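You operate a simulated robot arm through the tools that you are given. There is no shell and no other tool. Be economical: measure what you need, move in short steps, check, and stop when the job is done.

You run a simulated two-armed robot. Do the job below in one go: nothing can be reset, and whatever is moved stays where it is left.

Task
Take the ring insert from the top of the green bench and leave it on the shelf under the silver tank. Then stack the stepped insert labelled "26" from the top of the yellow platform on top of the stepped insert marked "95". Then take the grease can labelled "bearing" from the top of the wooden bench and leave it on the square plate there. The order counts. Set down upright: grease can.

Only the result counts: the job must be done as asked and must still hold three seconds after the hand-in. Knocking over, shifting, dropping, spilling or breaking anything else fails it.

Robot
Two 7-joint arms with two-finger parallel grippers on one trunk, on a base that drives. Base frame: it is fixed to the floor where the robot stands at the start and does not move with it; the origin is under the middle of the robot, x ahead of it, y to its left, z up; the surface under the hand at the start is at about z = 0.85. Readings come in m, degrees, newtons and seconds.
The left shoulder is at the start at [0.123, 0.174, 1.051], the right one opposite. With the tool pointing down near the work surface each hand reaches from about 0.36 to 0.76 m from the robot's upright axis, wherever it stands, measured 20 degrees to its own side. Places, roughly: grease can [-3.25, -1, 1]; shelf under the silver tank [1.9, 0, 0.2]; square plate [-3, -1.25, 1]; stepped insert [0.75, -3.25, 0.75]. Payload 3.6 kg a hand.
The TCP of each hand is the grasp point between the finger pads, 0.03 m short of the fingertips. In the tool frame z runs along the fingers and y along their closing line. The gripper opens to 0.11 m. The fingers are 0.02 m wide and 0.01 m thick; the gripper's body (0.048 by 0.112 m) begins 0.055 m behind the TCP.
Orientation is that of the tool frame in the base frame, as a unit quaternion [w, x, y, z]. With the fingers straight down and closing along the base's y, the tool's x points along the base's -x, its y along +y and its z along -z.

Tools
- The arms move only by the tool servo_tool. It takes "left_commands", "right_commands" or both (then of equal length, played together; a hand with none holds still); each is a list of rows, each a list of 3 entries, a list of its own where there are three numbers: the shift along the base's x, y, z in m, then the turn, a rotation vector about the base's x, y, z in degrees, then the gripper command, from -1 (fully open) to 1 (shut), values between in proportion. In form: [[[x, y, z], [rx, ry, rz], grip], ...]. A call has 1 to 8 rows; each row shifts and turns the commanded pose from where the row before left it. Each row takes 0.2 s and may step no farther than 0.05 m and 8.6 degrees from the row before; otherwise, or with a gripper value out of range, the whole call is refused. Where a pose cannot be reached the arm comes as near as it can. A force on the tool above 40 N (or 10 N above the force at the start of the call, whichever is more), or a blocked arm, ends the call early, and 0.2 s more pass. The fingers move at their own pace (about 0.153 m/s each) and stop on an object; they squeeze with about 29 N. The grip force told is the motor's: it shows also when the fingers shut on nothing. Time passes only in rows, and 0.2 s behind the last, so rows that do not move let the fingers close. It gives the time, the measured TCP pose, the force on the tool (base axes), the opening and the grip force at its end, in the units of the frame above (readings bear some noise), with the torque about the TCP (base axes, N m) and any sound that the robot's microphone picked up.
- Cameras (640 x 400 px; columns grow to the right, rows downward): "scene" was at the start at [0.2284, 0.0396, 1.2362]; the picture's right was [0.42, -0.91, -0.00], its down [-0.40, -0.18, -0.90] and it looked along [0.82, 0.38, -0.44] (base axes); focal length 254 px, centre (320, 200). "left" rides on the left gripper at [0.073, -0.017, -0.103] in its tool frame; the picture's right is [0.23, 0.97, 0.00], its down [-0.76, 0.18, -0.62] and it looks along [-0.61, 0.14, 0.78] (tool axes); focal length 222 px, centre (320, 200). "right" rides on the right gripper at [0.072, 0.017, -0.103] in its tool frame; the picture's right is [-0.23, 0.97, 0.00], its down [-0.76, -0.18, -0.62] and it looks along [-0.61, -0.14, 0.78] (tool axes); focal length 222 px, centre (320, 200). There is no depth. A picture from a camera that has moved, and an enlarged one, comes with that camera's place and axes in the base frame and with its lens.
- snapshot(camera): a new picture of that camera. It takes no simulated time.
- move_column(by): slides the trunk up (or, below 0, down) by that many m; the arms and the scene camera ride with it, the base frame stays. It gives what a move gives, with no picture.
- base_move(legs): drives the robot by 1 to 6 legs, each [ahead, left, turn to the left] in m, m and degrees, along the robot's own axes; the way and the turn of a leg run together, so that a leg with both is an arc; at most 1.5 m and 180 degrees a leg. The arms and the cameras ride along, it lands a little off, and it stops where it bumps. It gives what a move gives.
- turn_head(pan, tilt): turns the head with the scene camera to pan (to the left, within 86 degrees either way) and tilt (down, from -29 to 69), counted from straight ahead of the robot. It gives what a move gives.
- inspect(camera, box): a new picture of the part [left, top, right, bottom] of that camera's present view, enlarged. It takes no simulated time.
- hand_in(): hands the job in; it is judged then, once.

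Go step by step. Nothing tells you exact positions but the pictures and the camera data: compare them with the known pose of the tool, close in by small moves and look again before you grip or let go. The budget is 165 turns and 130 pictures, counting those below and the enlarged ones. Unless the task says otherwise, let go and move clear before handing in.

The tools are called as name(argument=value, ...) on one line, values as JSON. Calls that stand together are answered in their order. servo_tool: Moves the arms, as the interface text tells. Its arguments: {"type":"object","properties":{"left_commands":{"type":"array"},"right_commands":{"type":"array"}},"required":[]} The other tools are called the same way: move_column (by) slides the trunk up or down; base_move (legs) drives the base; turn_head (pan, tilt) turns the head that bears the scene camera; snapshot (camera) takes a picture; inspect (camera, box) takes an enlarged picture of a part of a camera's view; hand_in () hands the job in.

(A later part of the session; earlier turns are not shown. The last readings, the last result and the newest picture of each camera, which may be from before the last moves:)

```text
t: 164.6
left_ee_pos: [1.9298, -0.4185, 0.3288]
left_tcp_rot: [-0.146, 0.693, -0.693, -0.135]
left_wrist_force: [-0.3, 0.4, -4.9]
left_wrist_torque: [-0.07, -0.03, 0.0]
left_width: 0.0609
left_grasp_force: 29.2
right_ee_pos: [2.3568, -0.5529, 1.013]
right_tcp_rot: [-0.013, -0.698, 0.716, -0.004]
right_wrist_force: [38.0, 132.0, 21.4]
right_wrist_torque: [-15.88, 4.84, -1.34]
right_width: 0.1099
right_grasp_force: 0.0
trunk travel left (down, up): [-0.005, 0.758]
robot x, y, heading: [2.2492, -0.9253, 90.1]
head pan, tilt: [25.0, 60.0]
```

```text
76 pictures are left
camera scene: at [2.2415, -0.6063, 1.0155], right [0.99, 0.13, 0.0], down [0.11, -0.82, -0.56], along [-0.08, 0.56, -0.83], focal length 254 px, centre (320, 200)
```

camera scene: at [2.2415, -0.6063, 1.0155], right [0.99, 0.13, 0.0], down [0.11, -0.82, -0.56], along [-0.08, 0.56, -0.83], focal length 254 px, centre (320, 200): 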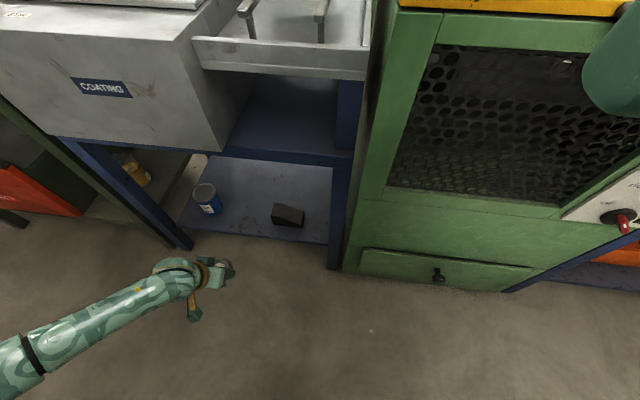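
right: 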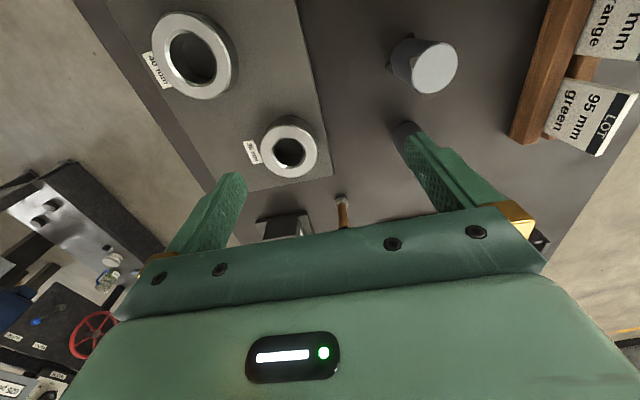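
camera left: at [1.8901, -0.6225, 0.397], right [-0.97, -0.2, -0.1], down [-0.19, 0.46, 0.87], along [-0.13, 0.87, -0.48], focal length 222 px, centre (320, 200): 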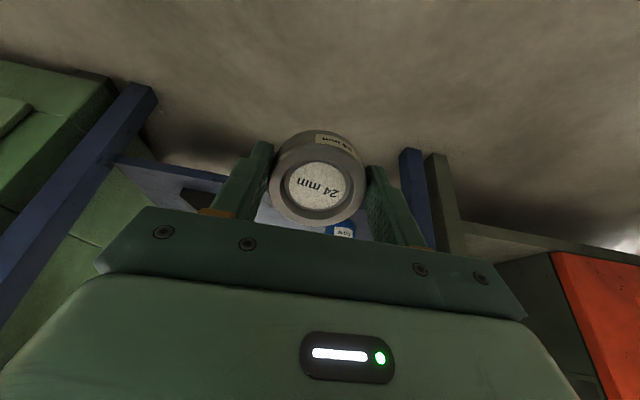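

The right hand is pressing on the robot's own head; move it away outward first.

servo_tool(right_commands=[[[0.03, 0.015, 0], [0, 0, 0], -1], [[0.04, 0.02, 0], [0, 0, 0], -1], [[0.04, 0.01, 0], [0, 0, 0], -1], [[0, 0, 0], [0, 0, 0], -1]])

snapshot(camera="left")

```text
t: 165.6
left_ee_pos: [1.9307, -0.419, 0.3305]
left_tcp_rot: [-0.146, 0.694, -0.692, -0.136]
left_wrist_force: [-0.3, 0.4, -4.8]
left_wrist_torque: [-0.06, -0.02, 0.0]
left_width: 0.0608
left_grasp_force: 28.0
right_ee_pos: [2.4684, -0.5131, 1.014]
right_tcp_rot: [-0.006, -0.705, 0.71, -0.005]
right_wrist_force: [-0.6, -0.8, 0.0]
right_wrist_torque: [0.01, -0.01, 0.02]
right_width: 0.1103
right_grasp_force: 0.0
trunk travel left (down, up): [-0.005, 0.758]
robot x, y, heading: [2.2532, -0.9219, 90.4]
head pan, tilt: [25.0, 60.0]
```

```text
75 pictures are left
camera left: at [1.946, -0.5266, 0.3963], right [-0.97, -0.21, -0.1], down [-0.19, 0.46, 0.87], along [-0.13, 0.86, -0.48], focal length 222 px, centre (320, 200)
```

left: 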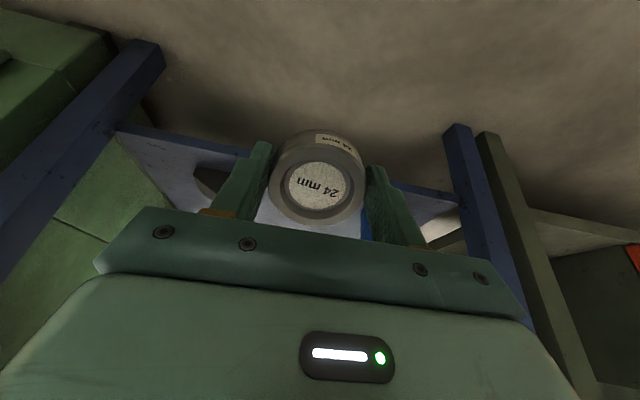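

Clear now. Shift the hand slightly to x≈1.902, lower to z≈0.29, and drive forward under the tank.

servo_tool(left_commands=[[[-0.014, 0, -0.02], [0, 0, 0], 1], [[-0.014, 0, -0.02], [0, 0, 0], 1], [[0, 0, 0], [0, 0, 0], 1]])

base_move(legs=[[0.17, 0, -0.3]])

snapshot(camera="scene")

snapshot(camera="left")

```text
t: 166.4
left_ee_pos: [1.9, -0.4187, 0.2901]
left_tcp_rot: [-0.147, 0.693, -0.692, -0.136]
left_wrist_force: [0.0, -0.7, -4.7]
left_wrist_torque: [-0.08, 0.0, -0.01]
left_width: 0.0608
left_grasp_force: 29.1
right_ee_pos: [2.4671, -0.5141, 1.0156]
right_tcp_rot: [-0.006, -0.705, 0.709, -0.005]
right_wrist_force: [-0.7, 0.5, 0.2]
right_wrist_torque: [0.01, -0.03, -0.02]
right_width: 0.1099
right_grasp_force: 0.0
trunk travel left (down, up): [-0.005, 0.758]
robot x, y, heading: [2.2463, -0.9212, 90.2]
head pan, tilt: [25.0, 60.0]
```

```text
t: 167.9
left_ee_pos: [1.9053, -0.2456, 0.2903]
left_tcp_rot: [0.146, -0.692, 0.694, 0.135]
left_wrist_force: [0.0, -0.3, -4.1]
left_wrist_torque: [-0.07, -0.04, -0.01]
left_width: 0.061
left_grasp_force: 29.2
right_ee_pos: [2.4702, -0.3432, 1.014]
right_tcp_rot: [-0.007, -0.703, 0.711, -0.004]
right_wrist_force: [-0.5, 0.9, 0.0]
right_wrist_torque: [0.01, 0.01, 0.0]
right_width: 0.1101
right_grasp_force: 0.1
trunk travel left (down, up): [-0.005, 0.758]
robot x, y, heading: [2.2491, -0.7545, 89.7]
head pan, tilt: [25.0, 60.0]
```

```text
74 pictures are left
camera scene: at [2.2247, -0.4452, 1.0101], right [0.91, 0.42, 0.0], down [0.36, -0.79, -0.5], along [-0.21, 0.45, -0.87], focal length 254 px, centre (320, 200)
```

scene: 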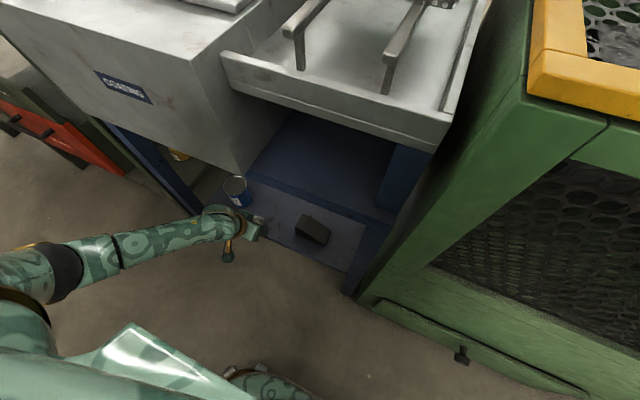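

```text
73 pictures are left
camera left: at [1.9189, -0.3537, 0.3561], right [-0.97, -0.2, -0.1], down [-0.19, 0.46, 0.87], along [-0.13, 0.87, -0.48], focal length 222 px, centre (320, 200)
```

left: 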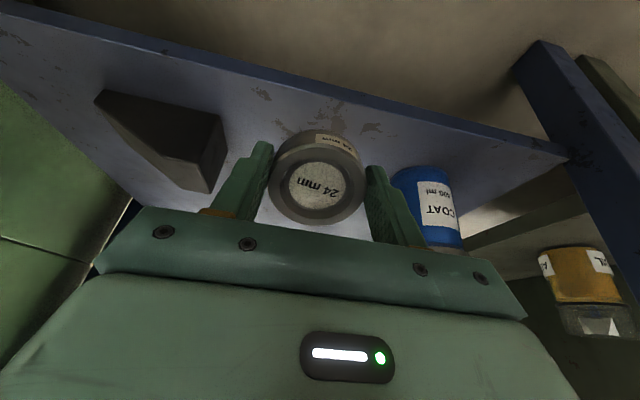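

The ring is over the shelf front, with the block on the right and the COAT can on the left. Move in 6 cm and lower gently to contact.

servo_tool(left_commands=[[[0, 0.03, 0], [0, 0, 0], 1], [[-0.003, 0.035, -0.01], [0, 0, 0], 1], [[0, 0, -0.015], [0, 0, 0], 1], [[0, 0, -0.01], [0, 0, 0], 1], [[0, 0, -0.005], [0, 0, 0], 1], [[0, 0, 0], [0, 0, 0], 1]])

snapshot(camera="left")

```text
t: 169.3
left_ee_pos: [1.9017, -0.1804, 0.2509]
left_tcp_rot: [0.147, -0.692, 0.694, 0.136]
left_wrist_force: [0.3, -0.2, -5.3]
left_wrist_torque: [-0.06, 0.0, 0.02]
left_width: 0.0611
left_grasp_force: 28.9
right_ee_pos: [2.4701, -0.3426, 1.0145]
right_tcp_rot: [-0.006, -0.702, 0.712, -0.004]
right_wrist_force: [0.8, -0.6, -0.1]
right_wrist_torque: [-0.03, 0.02, 0.02]
right_width: 0.1098
right_grasp_force: 0.1
trunk travel left (down, up): [-0.005, 0.758]
robot x, y, heading: [2.2512, -0.7541, 89.6]
head pan, tilt: [25.0, 60.0]
```

```text
72 pictures are left
camera left: at [1.9162, -0.2892, 0.3173], right [-0.97, -0.2, -0.1], down [-0.19, 0.46, 0.87], along [-0.13, 0.87, -0.48], focal length 222 px, centre (320, 200)
```

left: 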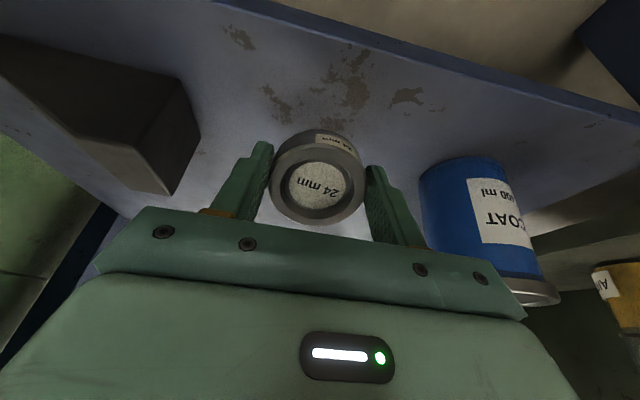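

Reduce the pitch by about half here, then lower until contact.

servo_tool(left_commands=[[[0, 0, 0], [-5, 0, 0], 1], [[0, 0, 0], [-5, 0, 0], 1], [[0, 0, 0], [-4, 0, 0], 1], [[0, 0, -0.005], [0, 0, 0], 1], [[0, 0, -0.004], [0, 0, 0], 1], [[0, 0, 0], [0, 0, 0], 1]])

```text
t: 170.7
left_ee_pos: [1.901, -0.1809, 0.2417]
left_tcp_rot: [0.062, -0.704, 0.706, 0.05]
left_wrist_force: [0.4, 0.0, -5.3]
left_wrist_torque: [-0.05, -0.04, -0.02]
left_width: 0.061
left_grasp_force: 29.3
right_ee_pos: [2.4709, -0.3438, 1.0148]
right_tcp_rot: [-0.007, -0.704, 0.711, -0.004]
right_wrist_force: [-0.4, 0.0, -0.3]
right_wrist_torque: [-0.01, 0.01, -0.01]
right_width: 0.1098
right_grasp_force: 0.1
trunk travel left (down, up): [-0.005, 0.758]
robot x, y, heading: [2.253, -0.7536, 89.6]
head pan, tilt: [25.0, 60.0]
```

servo_tool(left_commands=[[[0, 0, 0], [-5, 0, 0], 1], [[0, 0, 0], [-3, 0, 0], 1], [[0, 0, -0.003], [0, 0, 0], 1], [[0, 0, -0.003], [0, 0, 0], 1], [[0, 0, -0.003], [0, 0, 0], 1], [[0, 0, -0.002], [0, 0, 0], 1], [[0, 0, 0], [0, 0, 0], 1]])

snapshot(camera="left")

```text
t: 172.3
left_ee_pos: [1.9003, -0.1811, 0.2295]
left_tcp_rot: [0.012, -0.707, 0.707, 0.001]
left_wrist_force: [-1.1, -0.8, -5.5]
left_wrist_torque: [-0.07, 0.01, -0.02]
left_width: 0.0609
left_grasp_force: 29.0
right_ee_pos: [2.4702, -0.3436, 1.0143]
right_tcp_rot: [-0.007, -0.703, 0.711, -0.004]
right_wrist_force: [-0.1, -0.4, 0.5]
right_wrist_torque: [0.0, 0.03, 0.02]
right_width: 0.11
right_grasp_force: 0.1
trunk travel left (down, up): [-0.005, 0.758]
robot x, y, heading: [2.2523, -0.7542, 89.6]
head pan, tilt: [25.0, 60.0]
```

```text
71 pictures are left
camera left: at [1.916, -0.2562, 0.3314], right [-0.97, -0.23, -0.02], down [-0.19, 0.75, 0.63], along [-0.13, 0.62, -0.77], focal length 222 px, centre (320, 200)
```

left: 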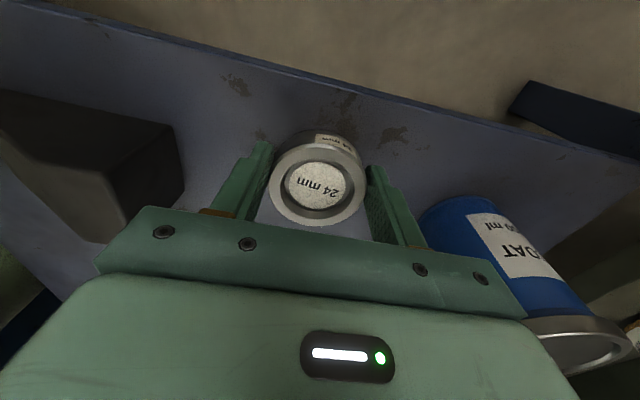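

Move 2 cm further in, then continue down in small steps.

servo_tool(left_commands=[[[0, 0.012, 0], [0, 0, 0], 1], [[0, 0.012, 0], [0, 0, 0], 1], [[0, 0, -0.003], [0, 0, 0], 1], [[0, 0, -0.003], [0, 0, 0], 1], [[0, 0, -0.003], [0, 0, 0], 1], [[0, 0, -0.003], [0, 0, 0], 1], [[0, 0, -0.003], [0, 0, 0], 1], [[0, 0, 0], [0, 0, 0], 1]])

```text
t: 174.1
left_ee_pos: [1.9053, -0.1703, 0.2326]
left_tcp_rot: [-0.012, 0.707, -0.707, 0.0]
left_wrist_force: [0.3, -0.4, -4.0]
left_wrist_torque: [-0.02, -0.05, -0.02]
left_width: 0.0611
left_grasp_force: 29.2
left hand out of reach, approached as far as the arm can: row 1, 2, 4, 6, 7
right_ee_pos: [2.4703, -0.3438, 1.0136]
right_tcp_rot: [-0.007, -0.702, 0.712, -0.004]
right_wrist_force: [-0.8, 0.5, -0.2]
right_wrist_torque: [0.02, -0.01, -0.01]
right_width: 0.11
right_grasp_force: 0.1
trunk travel left (down, up): [-0.005, 0.758]
robot x, y, heading: [2.2518, -0.754, 89.8]
head pan, tilt: [25.0, 60.0]
```

Reach limit; nudge the base forward and then lower.

base_move(legs=[[0.07, 0, 0]])

servo_tool(left_commands=[[[0, -0.02, 0], [0, 0, 0], 1], [[0, -0.02, -0.004], [0, 0, 0], 1], [[0, 0, -0.003], [0, 0, 0], 1], [[0, 0, -0.003], [0, 0, 0], 1], [[0, 0, -0.003], [0, 0, 0], 1], [[0, 0, 0], [0, 0, 0], 1]])

snapshot(camera="left")

```text
t: 175.1
left_ee_pos: [1.8664, -0.1439, 0.2368]
left_tcp_rot: [-0.012, 0.727, -0.687, -0.002]
left_wrist_force: [-0.4, -0.9, -4.8]
left_wrist_torque: [0.0, 0.02, -0.05]
left_width: 0.0609
left_grasp_force: 29.5
right_ee_pos: [2.4417, -0.2909, 1.0228]
right_tcp_rot: [0.0, 0.72, -0.694, 0.0]
right_wrist_force: [-0.7, -2.2, 1.5]
right_wrist_torque: [0.09, 0.04, -0.03]
right_width: 0.11
right_grasp_force: 0.1
trunk travel left (down, up): [-0.005, 0.758]
robot x, y, heading: [2.2456, -0.6945, 92.7]
head pan, tilt: [25.0, 60.0]
```

```text
t: 176.5
left_ee_pos: [1.8662, -0.1822, 0.2155]
left_tcp_rot: [-0.005, 0.727, -0.686, 0.003]
left_wrist_force: [0.0, 1.3, -4.5]
left_wrist_torque: [-0.03, 0.04, 0.03]
left_width: 0.0611
left_grasp_force: 29.1
right_ee_pos: [2.4446, -0.2756, 1.0141]
right_tcp_rot: [0.006, 0.72, -0.693, 0.005]
right_wrist_force: [-0.1, 0.4, -0.8]
right_wrist_torque: [-0.02, 0.0, 0.0]
right_width: 0.1101
right_grasp_force: 0.1
trunk travel left (down, up): [-0.005, 0.758]
robot x, y, heading: [2.2476, -0.6929, 92.8]
head pan, tilt: [25.0, 60.0]
```

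```text
70 pictures are left
camera left: at [1.8864, -0.2548, 0.3176], right [-0.96, -0.28, -0.01], down [-0.23, 0.75, 0.62], along [-0.17, 0.6, -0.78], focal length 222 px, centre (320, 200)
```

left: 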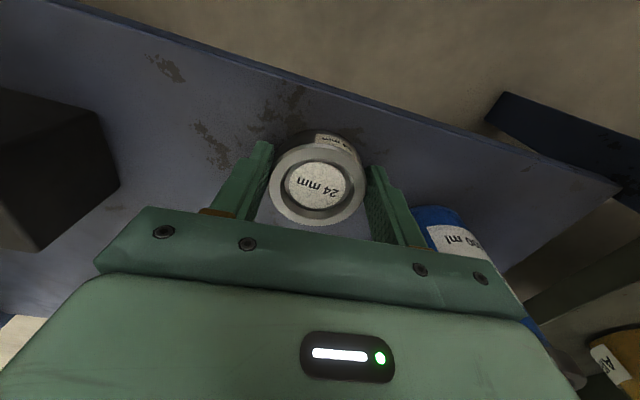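

The hand has shifted toward the can; move back to x≈1.90 and further in, then continue down.

servo_tool(left_commands=[[[0.02, 0, 0.003], [0, 0, 0], 1], [[0.016, 0.015, 0], [0, 0, 0], 1], [[0, 0, 0], [0, 0, 0], 1], [[0, 0, -0.006], [0, 0, 0], 1], [[0, 0, -0.003], [0, 0, 0], 1], [[0, 0, -0.003], [0, 0, 0], 1], [[0, 0, -0.003], [0, 0, 0], 1], [[0, 0, 0], [0, 0, 0], 1]])

snapshot(camera="left")

```text
t: 178.1
left_ee_pos: [1.9011, -0.166, 0.2106]
left_tcp_rot: [-0.005, 0.727, -0.686, 0.0]
left_wrist_force: [9.0, -16.3, 48.6]
left_wrist_torque: [-1.08, 1.35, 0.56]
left_width: 0.0608
left_grasp_force: 28.8
right_ee_pos: [2.4473, -0.2811, 1.0162]
right_tcp_rot: [0.006, 0.72, -0.694, 0.001]
right_wrist_force: [0.1, -0.8, -0.3]
right_wrist_torque: [0.02, 0.0, -0.04]
right_width: 0.1104
right_grasp_force: 0.1
trunk travel left (down, up): [-0.005, 0.758]
robot x, y, heading: [2.249, -0.695, 92.6]
head pan, tilt: [25.0, 60.0]
stopped in row 7 (left hand): the force on the tool passed its limit at 47 N (the readings are from after the stop); the commanded pose is now the measured one
```

```text
69 pictures are left
camera left: at [1.9223, -0.2394, 0.3127], right [-0.96, -0.28, -0.01], down [-0.23, 0.75, 0.63], along [-0.17, 0.6, -0.78], focal length 222 px, centre (320, 200)
```

left: 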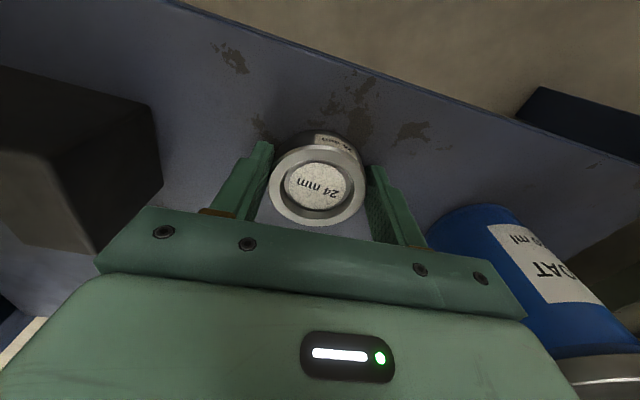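

Contact with the shelf (z≈0.18). Relieve the press, open moderately, and lift straight up.

servo_tool(left_commands=[[[0, 0, 0.002], [0, 0, 0], 1], [[0, 0, 0.0], [0, 0, 0], 1]])

servo_tool(left_commands=[[[0, 0, 0], [0, 0, 0], -0.3], [[0, 0, 0], [0, 0, 0], -0.45], [[0, 0, 0], [0, 0, 0], -0.5], [[0, 0, 0.005], [0, 0, 0], -0.5], [[0, 0, 0.02], [0, 0, 0], -0.5], [[0, 0, 0.025], [0, 0, 0], -0.5], [[0, 0, 0.02], [0, 0, 0], -0.5]])

snapshot(camera="left")

```text
t: 178.7
left_ee_pos: [1.9009, -0.1647, 0.2104]
left_tcp_rot: [-0.006, 0.727, -0.686, 0.0]
left_wrist_force: [7.3, -10.3, 33.7]
left_wrist_torque: [-0.61, 1.09, 0.36]
left_width: 0.0608
left_grasp_force: 29.4
right_ee_pos: [2.4467, -0.2784, 1.0158]
right_tcp_rot: [0.006, 0.72, -0.693, 0.003]
right_wrist_force: [-0.8, -0.1, -0.6]
right_wrist_torque: [0.0, 0.06, -0.02]
right_width: 0.1101
right_grasp_force: 0.0
trunk travel left (down, up): [-0.005, 0.758]
robot x, y, heading: [2.2456, -0.6969, 92.9]
head pan, tilt: [25.0, 60.0]
```

```text
t: 179.2
left_ee_pos: [1.9077, -0.1661, 0.2112]
left_tcp_rot: [-0.008, 0.728, -0.686, 0.003]
left_wrist_force: [15.1, -14.9, 38.8]
left_wrist_torque: [-0.86, 1.09, 0.8]
left_width: 0.0727
left_grasp_force: 0.0
right_ee_pos: [2.4484, -0.279, 1.0163]
right_tcp_rot: [0.006, 0.721, -0.693, 0.002]
right_wrist_force: [0.0, 0.7, 0.2]
right_wrist_torque: [0.0, 0.0, -0.01]
right_width: 0.1099
right_grasp_force: 0.2
trunk travel left (down, up): [-0.005, 0.758]
robot x, y, heading: [2.2492, -0.6964, 92.8]
head pan, tilt: [25.0, 60.0]
stopped in row 2 (left hand): the force on the tool passed its limit at 54 N (the readings are from after the stop); the commanded pose is now the measured one
```

```text
68 pictures are left
camera left: at [1.9268, -0.2387, 0.3133], right [-0.96, -0.28, -0.02], down [-0.23, 0.75, 0.62], along [-0.16, 0.6, -0.78], focal length 222 px, centre (320, 200)
```

left: 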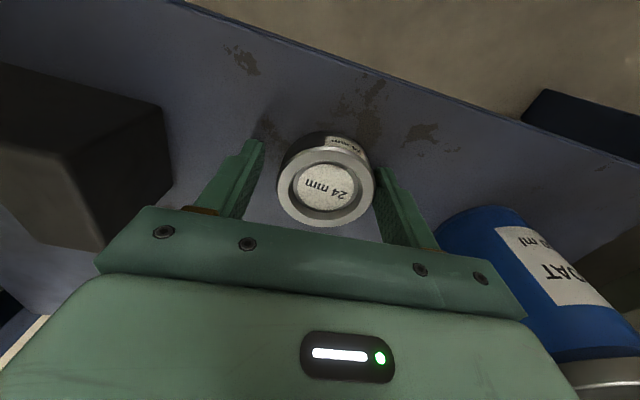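

Released; now rise straight up.

servo_tool(left_commands=[[[-0.001, 0, 0.004], [0, 0, 0], -0.4], [[-0.001, 0, 0.008], [0, 0, 0], -0.5], [[-0.002, 0, 0.02], [0, 0, 0], -0.5], [[0, 0, 0.02], [0, 0, 0], -0.5], [[0, 0, 0.02], [0, 0, 0], -0.5]])

snapshot(camera="left")

```text
t: 180.3
left_ee_pos: [1.9006, -0.167, 0.2804]
left_tcp_rot: [-0.006, 0.728, -0.686, 0.004]
left_wrist_force: [-0.3, 0.3, 0.3]
left_wrist_torque: [-0.03, -0.03, 0.0]
left_width: 0.0822
left_grasp_force: 0.0
right_ee_pos: [2.4444, -0.2768, 1.0139]
right_tcp_rot: [0.006, 0.721, -0.693, 0.004]
right_wrist_force: [-0.1, 0.8, -0.5]
right_wrist_torque: [0.02, 0.03, -0.01]
right_width: 0.11
right_grasp_force: 0.0
trunk travel left (down, up): [-0.005, 0.758]
robot x, y, heading: [2.2456, -0.6955, 93.0]
head pan, tilt: [25.0, 60.0]
```

```text
67 pictures are left
camera left: at [1.9203, -0.2388, 0.3831], right [-0.96, -0.28, -0.02], down [-0.23, 0.75, 0.62], along [-0.17, 0.6, -0.78], focal length 222 px, centre (320, 200)
```

left: 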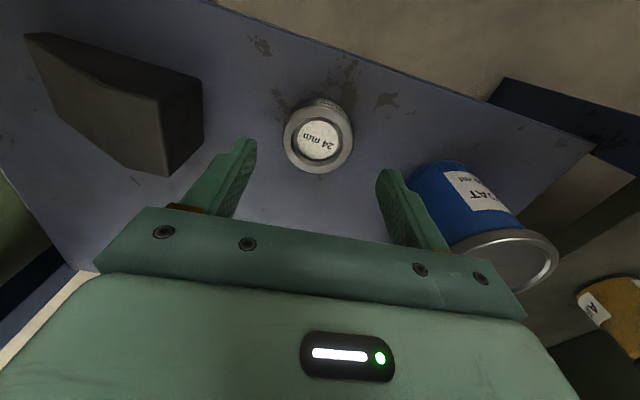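

The ring insert is on the shelf. Back straight out.

base_move(legs=[[-0.35, 0, 0]])

turn_head(pan=15, tilt=50)

snapshot(camera="scene")

```text
t: 182.6
left_ee_pos: [1.9161, -0.5049, 0.2804]
left_tcp_rot: [-0.007, 0.728, -0.686, 0.004]
left_wrist_force: [-0.1, -0.1, 0.4]
left_wrist_torque: [-0.01, 0.0, 0.03]
left_width: 0.0826
left_grasp_force: 0.0
right_ee_pos: [2.4612, -0.6165, 1.0156]
right_tcp_rot: [0.007, 0.721, -0.693, 0.004]
right_wrist_force: [-0.5, -0.2, -0.8]
right_wrist_torque: [-0.03, 0.01, 0.01]
right_width: 0.1099
right_grasp_force: 0.2
trunk travel left (down, up): [-0.005, 0.758]
robot x, y, heading: [2.264, -1.0378, 92.6]
head pan, tilt: [25.0, 60.0]
```

```text
t: 183.3
left_ee_pos: [1.9161, -0.506, 0.2794]
left_tcp_rot: [-0.007, 0.728, -0.686, 0.004]
left_wrist_force: [0.6, -0.1, -0.2]
left_wrist_torque: [-0.03, -0.01, 0.01]
left_width: 0.0826
left_grasp_force: 0.1
right_ee_pos: [2.4614, -0.6156, 1.0157]
right_tcp_rot: [0.006, 0.72, -0.694, 0.005]
right_wrist_force: [-0.7, -0.3, 1.1]
right_wrist_torque: [0.03, 0.01, 0.02]
right_width: 0.1099
right_grasp_force: 0.0
trunk travel left (down, up): [-0.005, 0.758]
robot x, y, heading: [2.2647, -1.037, 92.8]
head pan, tilt: [15.0, 50.0]
```

```text
66 pictures are left
camera scene: at [2.2284, -0.7158, 1.0229], right [0.95, 0.31, 0.0], down [0.23, -0.73, -0.64], along [-0.2, 0.61, -0.77], focal length 254 px, centre (320, 200)
```

scene: 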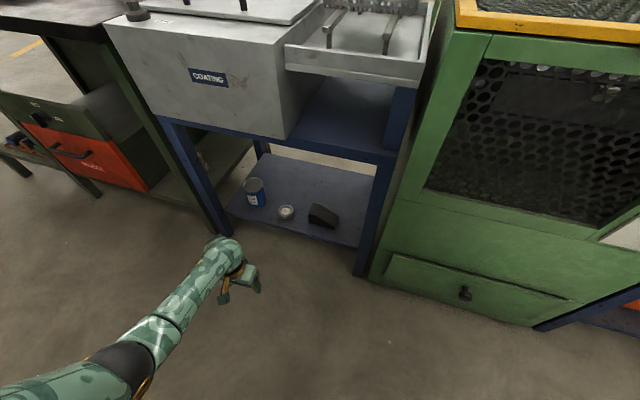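

Job one is done. Raise the left arm and trunk to travel posture.

servo_tool(left_commands=[[[0, 0, 0.05], [0, 0, 0], -1], [[0, 0, 0.05], [0, 0, 0], -1], [[0, 0, 0.05], [0, 0, 0], -1], [[0, 0, 0.05], [0, 0, 0], -1], [[0, 0, 0.05], [0, 0, 0], -1], [[0, 0, 0.05], [0, 0, 0], -1], [[0.0, 0, 0.05], [0, 0, 0], -1], [[0.0, 0, 0.05], [0, 0, 0], -1]])

servo_tool(left_commands=[[[0, 0, 0.05], [0, 0, 0], -1], [[0.0, 0, 0.05], [0, 0, 0], -1], [[0.02, 0, 0.05], [0, 0, 0], -1], [[0.03, 0, 0.03], [0, 0, 0], -1], [[0.04, 0, 0.02], [0, 0, 0], -1], [[0.04, 0, 0], [0, 0, 0], -1], [[0, 0, 0], [0, 0, 0], -1]], right_commands=[[[0, 0, 0], [0, 0, 0], -1], [[-0.01, 0.01, 0], [0, 0, 0], -1], [[-0.02, 0.02, 0], [0, 0, 0], -1], [[-0.02, 0.02, 0], [0, 0, 0], -1], [[-0.02, 0.02, 0], [0, 0, 0], -1], [[0, 0, 0], [0, 0, 0], -1], [[0, 0, 0], [0, 0, 0], -1]])

move_column(by=0.5)

```text
t: 185.1
left_ee_pos: [1.8702, -0.4763, 0.6465]
left_tcp_rot: [-0.007, 0.727, -0.686, 0.004]
left_wrist_force: [-0.1, 0.7, -0.5]
left_wrist_torque: [0.02, 0.02, 0.01]
left_width: 0.1101
left_grasp_force: 0.0
left hand out of reach, approached as far as the arm can: row 6, 7, 8
right_ee_pos: [2.4607, -0.6161, 1.0143]
right_tcp_rot: [0.007, 0.721, -0.693, 0.004]
right_wrist_force: [-0.2, -0.1, 0.4]
right_wrist_torque: [0.04, -0.05, 0.02]
right_width: 0.11
right_grasp_force: 0.0
trunk travel left (down, up): [-0.005, 0.758]
robot x, y, heading: [2.2657, -1.0375, 92.7]
head pan, tilt: [15.0, 50.0]
```

```text
refused: row 3 steps farther than a row can; nothing moved
```

```text
refused: 0.5 is not a number from -0.4 to 0.4
```

move_column(by=0.4)

servo_tool(left_commands=[[[0.03, 0.01, 0], [0, 0, 0], -1], [[0.03, 0.01, 0], [0, 0, 0], -1], [[0.03, 0, 0.03], [0, 0, 0], -1], [[0.03, 0, 0.04], [0, 0, 0], -1], [[0, 0, 0.045], [0, 0, 0], -1], [[0, 0, 0.045], [0, 0, 0], -1], [[0, 0, 0.045], [0, 0, 0], -1], [[0, 0, 0], [0, 0, 0], -1]], right_commands=[[[0, 0, 0], [0, 0, 0], -1], [[-0.01, 0.01, 0], [0, 0, 0], -1], [[-0.02, 0.02, 0], [0, 0, 0], -1], [[-0.02, 0.02, 0], [0, 0, 0], -1], [[-0.02, 0.02, 0], [0, 0, 0], -1], [[0, 0, 0], [0, 0, 0], -1], [[0, 0, 0], [0, 0, 0], -1], [[0, 0, 0], [0, 0, 0], -1]])

turn_head(pan=0, tilt=30)

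snapshot(camera="scene")

```text
t: 188.9
left_ee_pos: [1.8699, -0.473, 1.0465]
left_tcp_rot: [-0.006, 0.728, -0.686, 0.004]
left_wrist_force: [-0.1, -0.4, -0.7]
left_wrist_torque: [0.0, 0.01, 0.0]
left_width: 0.1099
left_grasp_force: 0.1
right_ee_pos: [2.4656, -0.7484, 1.4849]
right_tcp_rot: [-0.082, 0.715, -0.689, -0.091]
right_wrist_force: [0.4, -0.7, -0.5]
right_wrist_torque: [0.02, 0.01, 0.02]
right_width: 0.11
right_grasp_force: 0.0
trunk travel left (down, up): [-0.405, 0.358]
robot x, y, heading: [2.2612, -1.0356, 92.7]
head pan, tilt: [15.0, 50.0]
```

```text
t: 190.7
left_ee_pos: [1.9894, -0.4509, 1.2514]
left_tcp_rot: [-0.005, 0.727, -0.686, 0.004]
left_wrist_force: [0.2, -0.6, -1.0]
left_wrist_torque: [0.0, 0.0, -0.01]
left_width: 0.1099
left_grasp_force: 0.1
right_ee_pos: [2.3972, -0.6784, 1.4851]
right_tcp_rot: [-0.082, 0.715, -0.688, -0.091]
right_wrist_force: [0.2, -0.2, -0.1]
right_wrist_torque: [-0.02, 0.0, -0.01]
right_width: 0.1096
right_grasp_force: 0.1
trunk travel left (down, up): [-0.405, 0.358]
robot x, y, heading: [2.2612, -1.0345, 92.9]
head pan, tilt: [15.0, 50.0]
```

```text
t: 191.6
left_ee_pos: [1.9893, -0.452, 1.2511]
left_tcp_rot: [-0.007, 0.727, -0.686, 0.005]
left_wrist_force: [0.7, -0.7, -0.2]
left_wrist_torque: [0.01, -0.03, 0.0]
left_width: 0.1103
left_grasp_force: 0.0
right_ee_pos: [2.3971, -0.6777, 1.4858]
right_tcp_rot: [-0.081, 0.715, -0.689, -0.09]
right_wrist_force: [-0.7, 0.1, 0.3]
right_wrist_torque: [-0.02, 0.01, 0.02]
right_width: 0.11
right_grasp_force: 0.0
trunk travel left (down, up): [-0.405, 0.358]
robot x, y, heading: [2.26, -1.0323, 92.7]
head pan, tilt: [0.0, 30.0]
```

```text
65 pictures are left
camera scene: at [2.2571, -0.9018, 1.4711], right [1.0, 0.05, 0.0], down [0.02, -0.5, -0.87], along [-0.04, 0.86, -0.5], focal length 254 px, centre (320, 200)
```

scene: 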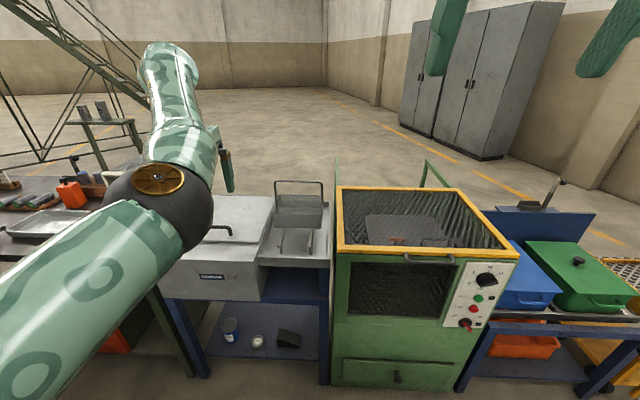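

Now head for the yellow platform from the open +x side. Turn to heading 0 and look right.

base_move(legs=[[0, 0, -92.7], [0.7, 0, 0]])

turn_head(pan=-70, tilt=22)

snapshot(camera="scene")

```text
t: 199.2
left_ee_pos: [3.5523, -0.7292, 1.2516]
left_tcp_rot: [0.001, -0.026, 1.0, -0.008]
left_wrist_force: [0.7, -0.4, 1.2]
left_wrist_torque: [-0.04, 0.0, -0.01]
left_width: 0.1099
left_grasp_force: 0.1
right_ee_pos: [3.3239, -1.1359, 1.4845]
right_tcp_rot: [0.121, -0.018, 0.992, 0.007]
right_wrist_force: [0.5, 0.8, 0.9]
right_wrist_torque: [-0.02, 0.01, -0.03]
right_width: 0.1099
right_grasp_force: 0.0
trunk travel left (down, up): [-0.405, 0.358]
robot x, y, heading: [2.9639, -0.9984, 2.5]
head pan, tilt: [0.0, 30.0]
```

```text
t: 200.6
left_ee_pos: [3.5514, -0.7306, 1.251]
left_tcp_rot: [0.003, -0.027, 1.0, -0.008]
left_wrist_force: [0.0, -0.5, -0.3]
left_wrist_torque: [0.04, 0.0, 0.07]
left_width: 0.1098
left_grasp_force: 0.1
right_ee_pos: [3.322, -1.1367, 1.4844]
right_tcp_rot: [0.122, -0.017, 0.992, 0.006]
right_wrist_force: [0.3, -0.2, 0.1]
right_wrist_torque: [0.02, 0.03, -0.01]
right_width: 0.11
right_grasp_force: 0.2
trunk travel left (down, up): [-0.405, 0.358]
robot x, y, heading: [2.9705, -1.0018, 2.4]
head pan, tilt: [-70.0, 22.0]
```

```text
64 pictures are left
camera scene: at [3.0448, -1.084, 1.484], right [-0.92, -0.38, 0.0], down [-0.14, 0.35, -0.93], along [0.35, -0.86, -0.37], focal length 254 px, centre (320, 200)
```

scene: 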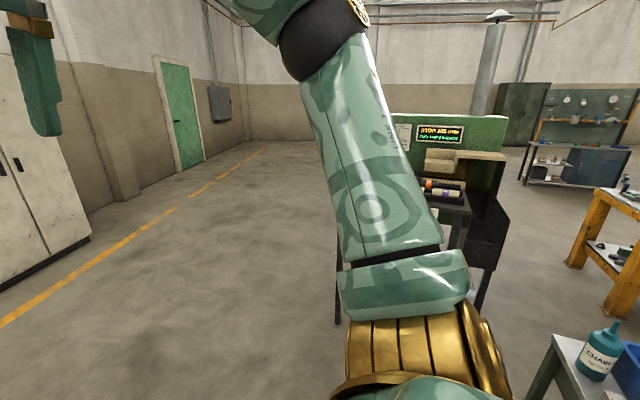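

There is open floor around the black desk. I'll drive around it at x≈4 and look from there.

base_move(legs=[[1.1, 0, -2.4], [0, 0, -90], [1.5, 0, 0], [1.2, 0, 0], [0, 0, -80]])

turn_head(pan=0, tilt=22)

snapshot(camera="scene")

```text
t: 226.1
left_ee_pos: [3.378, -3.9505, 1.2506]
left_tcp_rot: [-0.008, 0.998, 0.064, -0.003]
left_wrist_force: [0.0, -0.1, -0.2]
left_wrist_torque: [-0.01, 0.0, -0.04]
left_width: 0.11
left_grasp_force: 0.2
right_ee_pos: [3.5758, -3.5284, 1.4855]
right_tcp_rot: [0.01, 0.991, 0.054, -0.122]
right_wrist_force: [0.1, 0.7, -1.0]
right_wrist_torque: [0.02, 0.0, 0.0]
right_width: 0.11
right_grasp_force: 0.0
trunk travel left (down, up): [-0.405, 0.358]
robot x, y, heading: [3.9423, -3.638, -173.5]
head pan, tilt: [-70.0, 22.0]
```

```text
t: 227.5
left_ee_pos: [3.3776, -3.9508, 1.251]
left_tcp_rot: [-0.008, 0.998, 0.065, -0.004]
left_wrist_force: [-0.3, 0.5, -0.5]
left_wrist_torque: [0.01, -0.01, 0.01]
left_width: 0.1102
left_grasp_force: 0.0
right_ee_pos: [3.5754, -3.5287, 1.4853]
right_tcp_rot: [0.011, 0.991, 0.053, -0.122]
right_wrist_force: [0.3, 0.8, -0.2]
right_wrist_torque: [-0.04, 0.02, -0.04]
right_width: 0.11
right_grasp_force: 0.0
trunk travel left (down, up): [-0.405, 0.358]
robot x, y, heading: [3.943, -3.6356, -173.4]
head pan, tilt: [0.0, 22.0]
```

```text
63 pictures are left
camera scene: at [3.8077, -3.6525, 1.4839], right [-0.12, 0.99, 0.0], down [0.37, 0.04, -0.93], along [-0.92, -0.11, -0.38], focal length 254 px, centre (320, 200)
```

scene: 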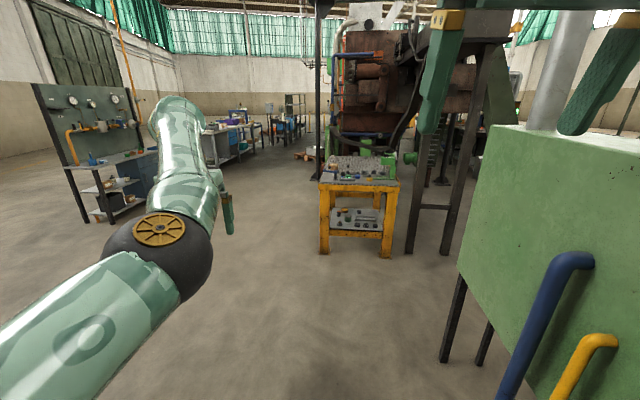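

The table end is accessible. Drive closer and look over it.

base_move(legs=[[1.2, 0.15, -6.5]])

turn_head(pan=0, tilt=30)

inspect(camera="scene", box=[220, 100, 460, 250])

```text
t: 233.5
left_ee_pos: [2.1837, -4.1215, 1.2509]
left_tcp_rot: [-0.008, 1.0, 0.014, -0.002]
left_wrist_force: [0.1, -0.2, -0.2]
left_wrist_torque: [0.05, -0.02, 0.01]
left_width: 0.1097
left_grasp_force: 0.0
right_ee_pos: [2.4238, -3.7215, 1.4844]
right_tcp_rot: [0.005, 0.993, 0.002, -0.122]
right_wrist_force: [0.2, 0.3, -0.7]
right_wrist_torque: [0.02, 0.0, 0.04]
right_width: 0.11
right_grasp_force: 0.1
trunk travel left (down, up): [-0.405, 0.358]
robot x, y, heading: [2.7766, -3.866, -179.0]
head pan, tilt: [0.0, 22.0]
```

```text
t: 234.2
left_ee_pos: [2.1841, -4.1217, 1.2513]
left_tcp_rot: [-0.008, 1.0, 0.013, -0.003]
left_wrist_force: [0.5, -0.1, 0.3]
left_wrist_torque: [0.01, 0.0, 0.03]
left_width: 0.1099
left_grasp_force: 0.1
right_ee_pos: [2.4238, -3.7229, 1.4849]
right_tcp_rot: [0.004, 0.993, 0.003, -0.121]
right_wrist_force: [0.2, 0.5, -0.1]
right_wrist_torque: [0.03, 0.02, 0.02]
right_width: 0.1099
right_grasp_force: 0.0
trunk travel left (down, up): [-0.405, 0.358]
robot x, y, heading: [2.7754, -3.8663, -178.8]
head pan, tilt: [0.0, 30.0]
```

```text
2.67 times, centred on (340, 175) of scene
camera zoom: at [2.6443, -3.8686, 1.4712], right [-0.01, 1.0, 0.0], down [0.5, 0.01, -0.87], along [-0.87, -0.01, -0.5], focal length 676 px, centre (267, 267)
```

zoom: 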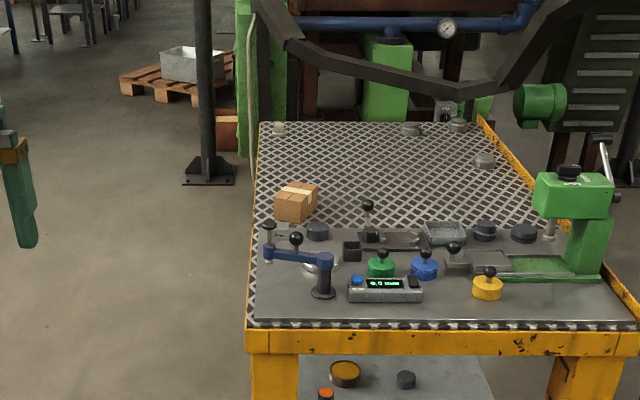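

The stepped inserts appear to be on the far grating: about (0.81,-3.27), (0.51,-3.42), (0.49,-3.27), with a black bar near. I'll go round to the south long side and look closely.

base_move(legs=[[0, 0.7, 0], [1.5, 0, 0], [0.5, 0, 0], [0, 0, -91]])

turn_head(pan=0, tilt=30)

snapshot(camera="scene")

inspect(camera="scene", box=[220, 100, 460, 250])

```text
t: 251.7
left_ee_pos: [0.5611, -3.9934, 1.2502]
left_tcp_rot: [0.008, -0.694, 0.72, -0.004]
left_wrist_force: [0.3, -0.3, 0.0]
left_wrist_torque: [-0.01, 0.01, -0.01]
left_width: 0.1099
left_grasp_force: 0.1
right_ee_pos: [0.9444, -4.2589, 1.485]
right_tcp_rot: [0.085, -0.68, 0.723, 0.086]
right_wrist_force: [0.0, 0.5, -0.7]
right_wrist_torque: [-0.03, 0.0, -0.02]
right_width: 0.1099
right_grasp_force: 0.1
trunk travel left (down, up): [-0.405, 0.358]
robot x, y, heading: [0.7738, -4.6003, 87.3]
head pan, tilt: [0.0, 30.0]
```

```text
t: 252.2
left_ee_pos: [0.5611, -3.9933, 1.252]
left_tcp_rot: [0.007, -0.693, 0.721, -0.004]
left_wrist_force: [-0.2, -0.1, -0.2]
left_wrist_torque: [0.01, 0.01, 0.0]
left_width: 0.11
left_grasp_force: 0.0
right_ee_pos: [0.944, -4.26, 1.4862]
right_tcp_rot: [0.086, -0.68, 0.722, 0.087]
right_wrist_force: [1.3, 1.2, 0.1]
right_wrist_torque: [0.0, 0.01, -0.01]
right_width: 0.1099
right_grasp_force: 0.0
trunk travel left (down, up): [-0.405, 0.358]
robot x, y, heading: [0.7783, -4.605, 87.1]
head pan, tilt: [0.0, 30.0]
```

```text
61 pictures are left
camera scene: at [0.7834, -4.4679, 1.4711], right [1.0, -0.05, 0.0], down [-0.03, -0.5, -0.87], along [0.04, 0.86, -0.5], focal length 254 px, centre (320, 200)
```

scene: 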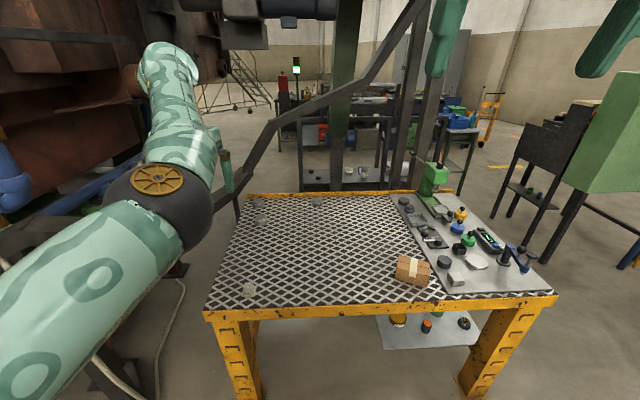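

```text
2.67 times, centred on (340, 175) of scene
camera zoom: at [0.7834, -4.4679, 1.4711], right [1.0, -0.05, 0.0], down [-0.03, -0.5, -0.87], along [0.04, 0.86, -0.5], focal length 676 px, centre (267, 267)
```

zoom: 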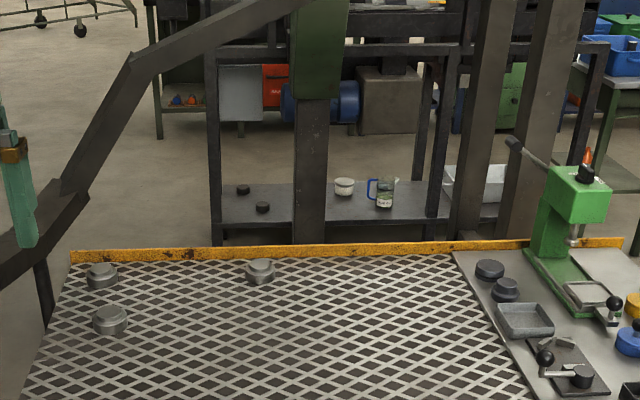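

I now see four stepped inserts on the grating. I'll zoom to read their labels.

inspect(camera="scene", box=[245, 190, 329, 242])

inspect(camera="scene", box=[225, 270, 273, 300])

```text
7.62 times, centred on (287, 216) of scene
camera zoom: at [0.7834, -4.4679, 1.4711], right [1.0, -0.05, 0.0], down [-0.03, -0.5, -0.87], along [0.04, 0.86, -0.5], focal length 1932 px, centre (571, 78)
```

zoom: 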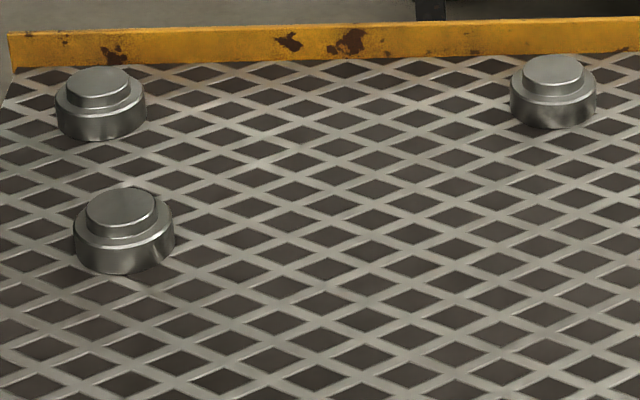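

```text
13.33 times, centred on (249, 285) of scene
camera zoom: at [0.7834, -4.4679, 1.4711], right [1.0, -0.05, 0.0], down [-0.03, -0.5, -0.87], along [0.04, 0.86, -0.5], focal length 3382 px, centre (1267, -933)
```

zoom: 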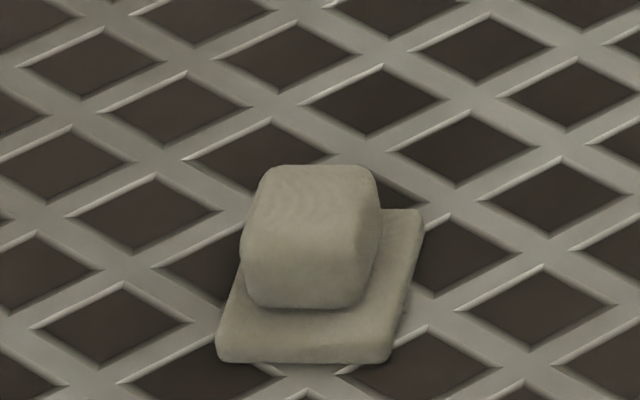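

Three metal stepped inserts; labels must be on other faces. To reach them I need the base close, so I check my own base size by looking down, and straighten the right hand.

turn_head(pan=0, tilt=69)

snapshot(camera="scene")

snapshot(camera="right")

```text
t: 253.3
left_ee_pos: [0.5605, -3.9931, 1.2513]
left_tcp_rot: [0.008, -0.694, 0.72, -0.003]
left_wrist_force: [-0.5, -0.9, 0.4]
left_wrist_torque: [0.02, -0.01, 0.01]
left_width: 0.1101
left_grasp_force: 0.0
right_ee_pos: [0.9444, -4.2595, 1.4854]
right_tcp_rot: [0.086, -0.68, 0.722, 0.087]
right_wrist_force: [0.1, 0.1, -0.3]
right_wrist_torque: [0.03, -0.03, -0.04]
right_width: 0.1099
right_grasp_force: 0.1
trunk travel left (down, up): [-0.405, 0.358]
robot x, y, heading: [0.7763, -4.5999, 87.1]
head pan, tilt: [0.0, 68.8]
```

```text
57 pictures are left
camera scene: at [0.7816, -4.5023, 1.4197], right [1.0, -0.05, 0.0], down [-0.05, -0.93, -0.36], along [0.02, 0.36, -0.93], focal length 254 px, centre (320, 200)
```

scene: 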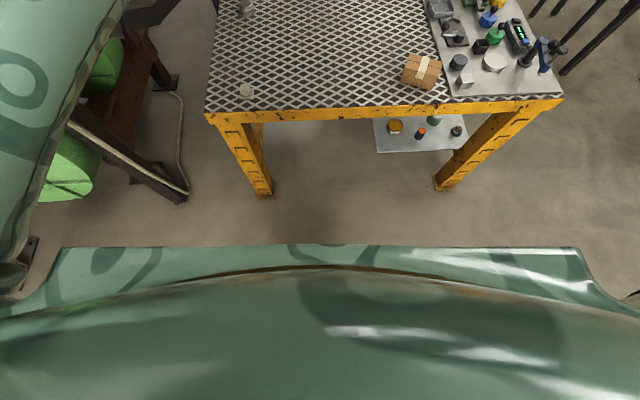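

```text
56 pictures are left
camera right: at [0.9206, -4.3535, 1.5685], right [-0.96, 0.28, 0.06], down [0.22, 0.58, 0.79], along [0.18, 0.77, -0.61], focal length 222 px, centre (320, 200)
```

right: 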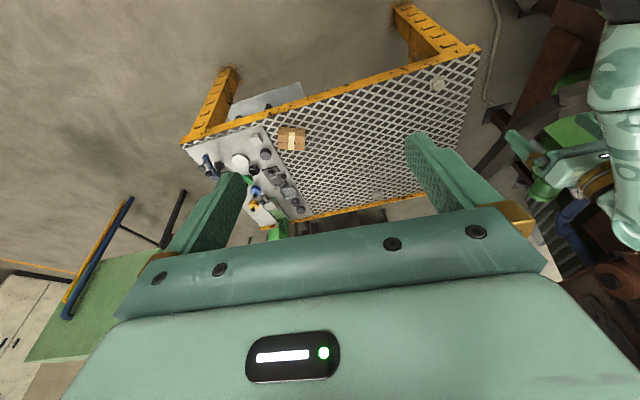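

I'll retract the left hand, straighten the right one, then try moving the base in between the table legs (x≈0.82).

servo_tool(left_commands=[[[0.01, -0.04, 0], [0, 0, 0], -1], [[0.01, -0.04, 0], [0, 0, 0], -1], [[0.01, -0.04, 0], [0, 0, 0], -1], [[0, -0.04, 0], [0, 0, 0], -1], [[0, 0, 0], [0, 0, 0], -1]], right_commands=[[[0.03, 0.03, 0], [-7, 0, 0], -1], [[0.03, 0.03, 0], [-7, 0, 0], -1], [[0.02, 0.03, -0.03], [0, 0, 0], -1], [[0, 0, -0.04], [0, 0, 0], -1], [[0, 0, 0], [0, 0, 0], -1]])

base_move(legs=[[0.35, -0.06, 3], [0.2, 0, 0]])

turn_head(pan=10, tilt=35)

snapshot(camera="scene")

```text
t: 254.5
left_ee_pos: [0.5389, -4.0233, 1.2643]
left_tcp_rot: [0.006, -0.692, 0.722, -0.004]
left_wrist_force: [-0.1, -0.4, 0.8]
left_wrist_torque: [0.0, 0.02, 0.03]
left_width: 0.11
left_grasp_force: 0.1
left hand out of reach, approached as far as the arm can: row 1, 2, 3, 4
right_ee_pos: [0.9871, -4.2325, 1.3773]
right_tcp_rot: [0.034, -0.685, 0.727, 0.03]
right_wrist_force: [0.9, -0.1, 0.3]
right_wrist_torque: [-0.02, -0.01, 0.0]
right_width: 0.1101
right_grasp_force: 0.1
right hand out of reach, approached as far as the arm can: row 1, 2
trunk travel left (down, up): [-0.405, 0.358]
robot x, y, heading: [0.778, -4.6009, 87.3]
head pan, tilt: [0.0, 68.8]
```

```text
t: 258.0
left_ee_pos: [0.5667, -3.4949, 1.2625]
left_tcp_rot: [-0.006, 0.715, -0.699, 0.004]
left_wrist_force: [1.1, 0.0, 0.0]
left_wrist_torque: [-0.04, 0.01, 0.01]
left_width: 0.1099
left_grasp_force: 0.2
right_ee_pos: [1.0254, -3.6753, 1.3776]
right_tcp_rot: [-0.033, 0.707, -0.706, -0.031]
right_wrist_force: [0.4, 0.2, 0.3]
right_wrist_torque: [-0.04, 0.01, -0.03]
right_width: 0.1099
right_grasp_force: 0.0
trunk travel left (down, up): [-0.405, 0.358]
robot x, y, heading: [0.8394, -4.0577, 90.6]
head pan, tilt: [0.0, 68.8]
```

```text
t: 258.9
left_ee_pos: [0.568, -3.4951, 1.2642]
left_tcp_rot: [-0.007, 0.715, -0.699, 0.005]
left_wrist_force: [-0.2, 0.8, -1.4]
left_wrist_torque: [0.02, -0.02, 0.01]
left_width: 0.11
left_grasp_force: 0.0
right_ee_pos: [1.0259, -3.676, 1.3763]
right_tcp_rot: [-0.033, 0.707, -0.706, -0.032]
right_wrist_force: [-0.6, -0.1, -0.9]
right_wrist_torque: [0.0, 0.0, 0.0]
right_width: 0.1099
right_grasp_force: 0.0
trunk travel left (down, up): [-0.405, 0.358]
robot x, y, heading: [0.8374, -4.0536, 91.0]
head pan, tilt: [10.0, 35.0]
```

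```text
55 pictures are left
camera scene: at [0.8235, -3.9276, 1.4632], right [0.98, 0.18, 0.0], down [0.11, -0.56, -0.82], along [-0.15, 0.8, -0.57], focal length 254 px, centre (320, 200)
```

scene: 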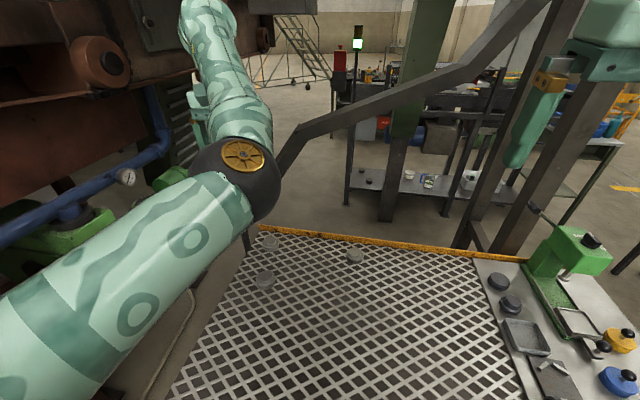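

The base fits under the table. Check with the left hand camera for label positions.

snapshot(camera="left")

inspect(camera="scene", box=[240, 225, 384, 300])

```text
54 pictures are left
camera left: at [0.5842, -3.5681, 1.3669], right [-0.97, -0.25, -0.02], down [-0.2, 0.75, 0.62], along [-0.14, 0.61, -0.78], focal length 222 px, centre (320, 200)
```

left: 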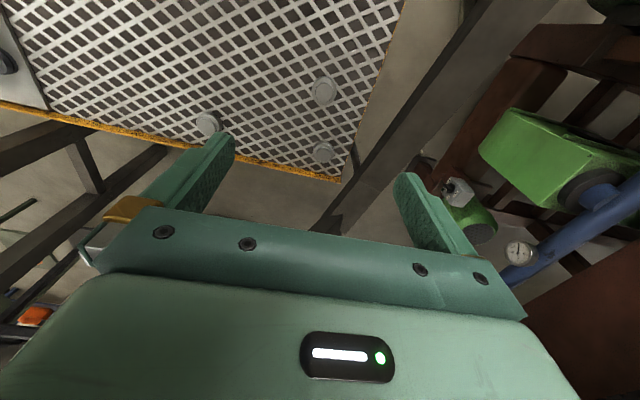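

```text
4.44 times, centred on (312, 262) of scene
camera zoom: at [0.8235, -3.9276, 1.4632], right [0.98, 0.18, 0.0], down [0.11, -0.56, -0.82], along [-0.15, 0.8, -0.57], focal length 1127 px, centre (356, -78)
```

zoom: 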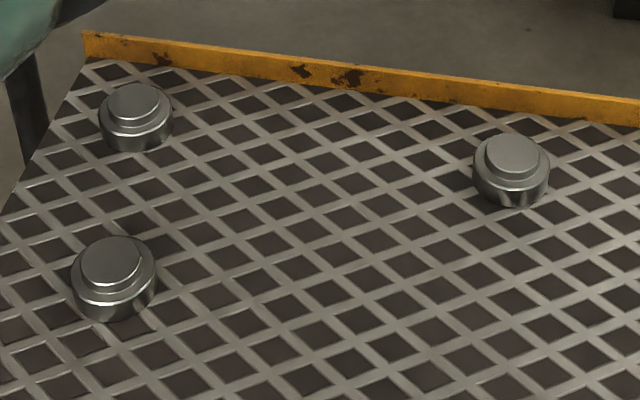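

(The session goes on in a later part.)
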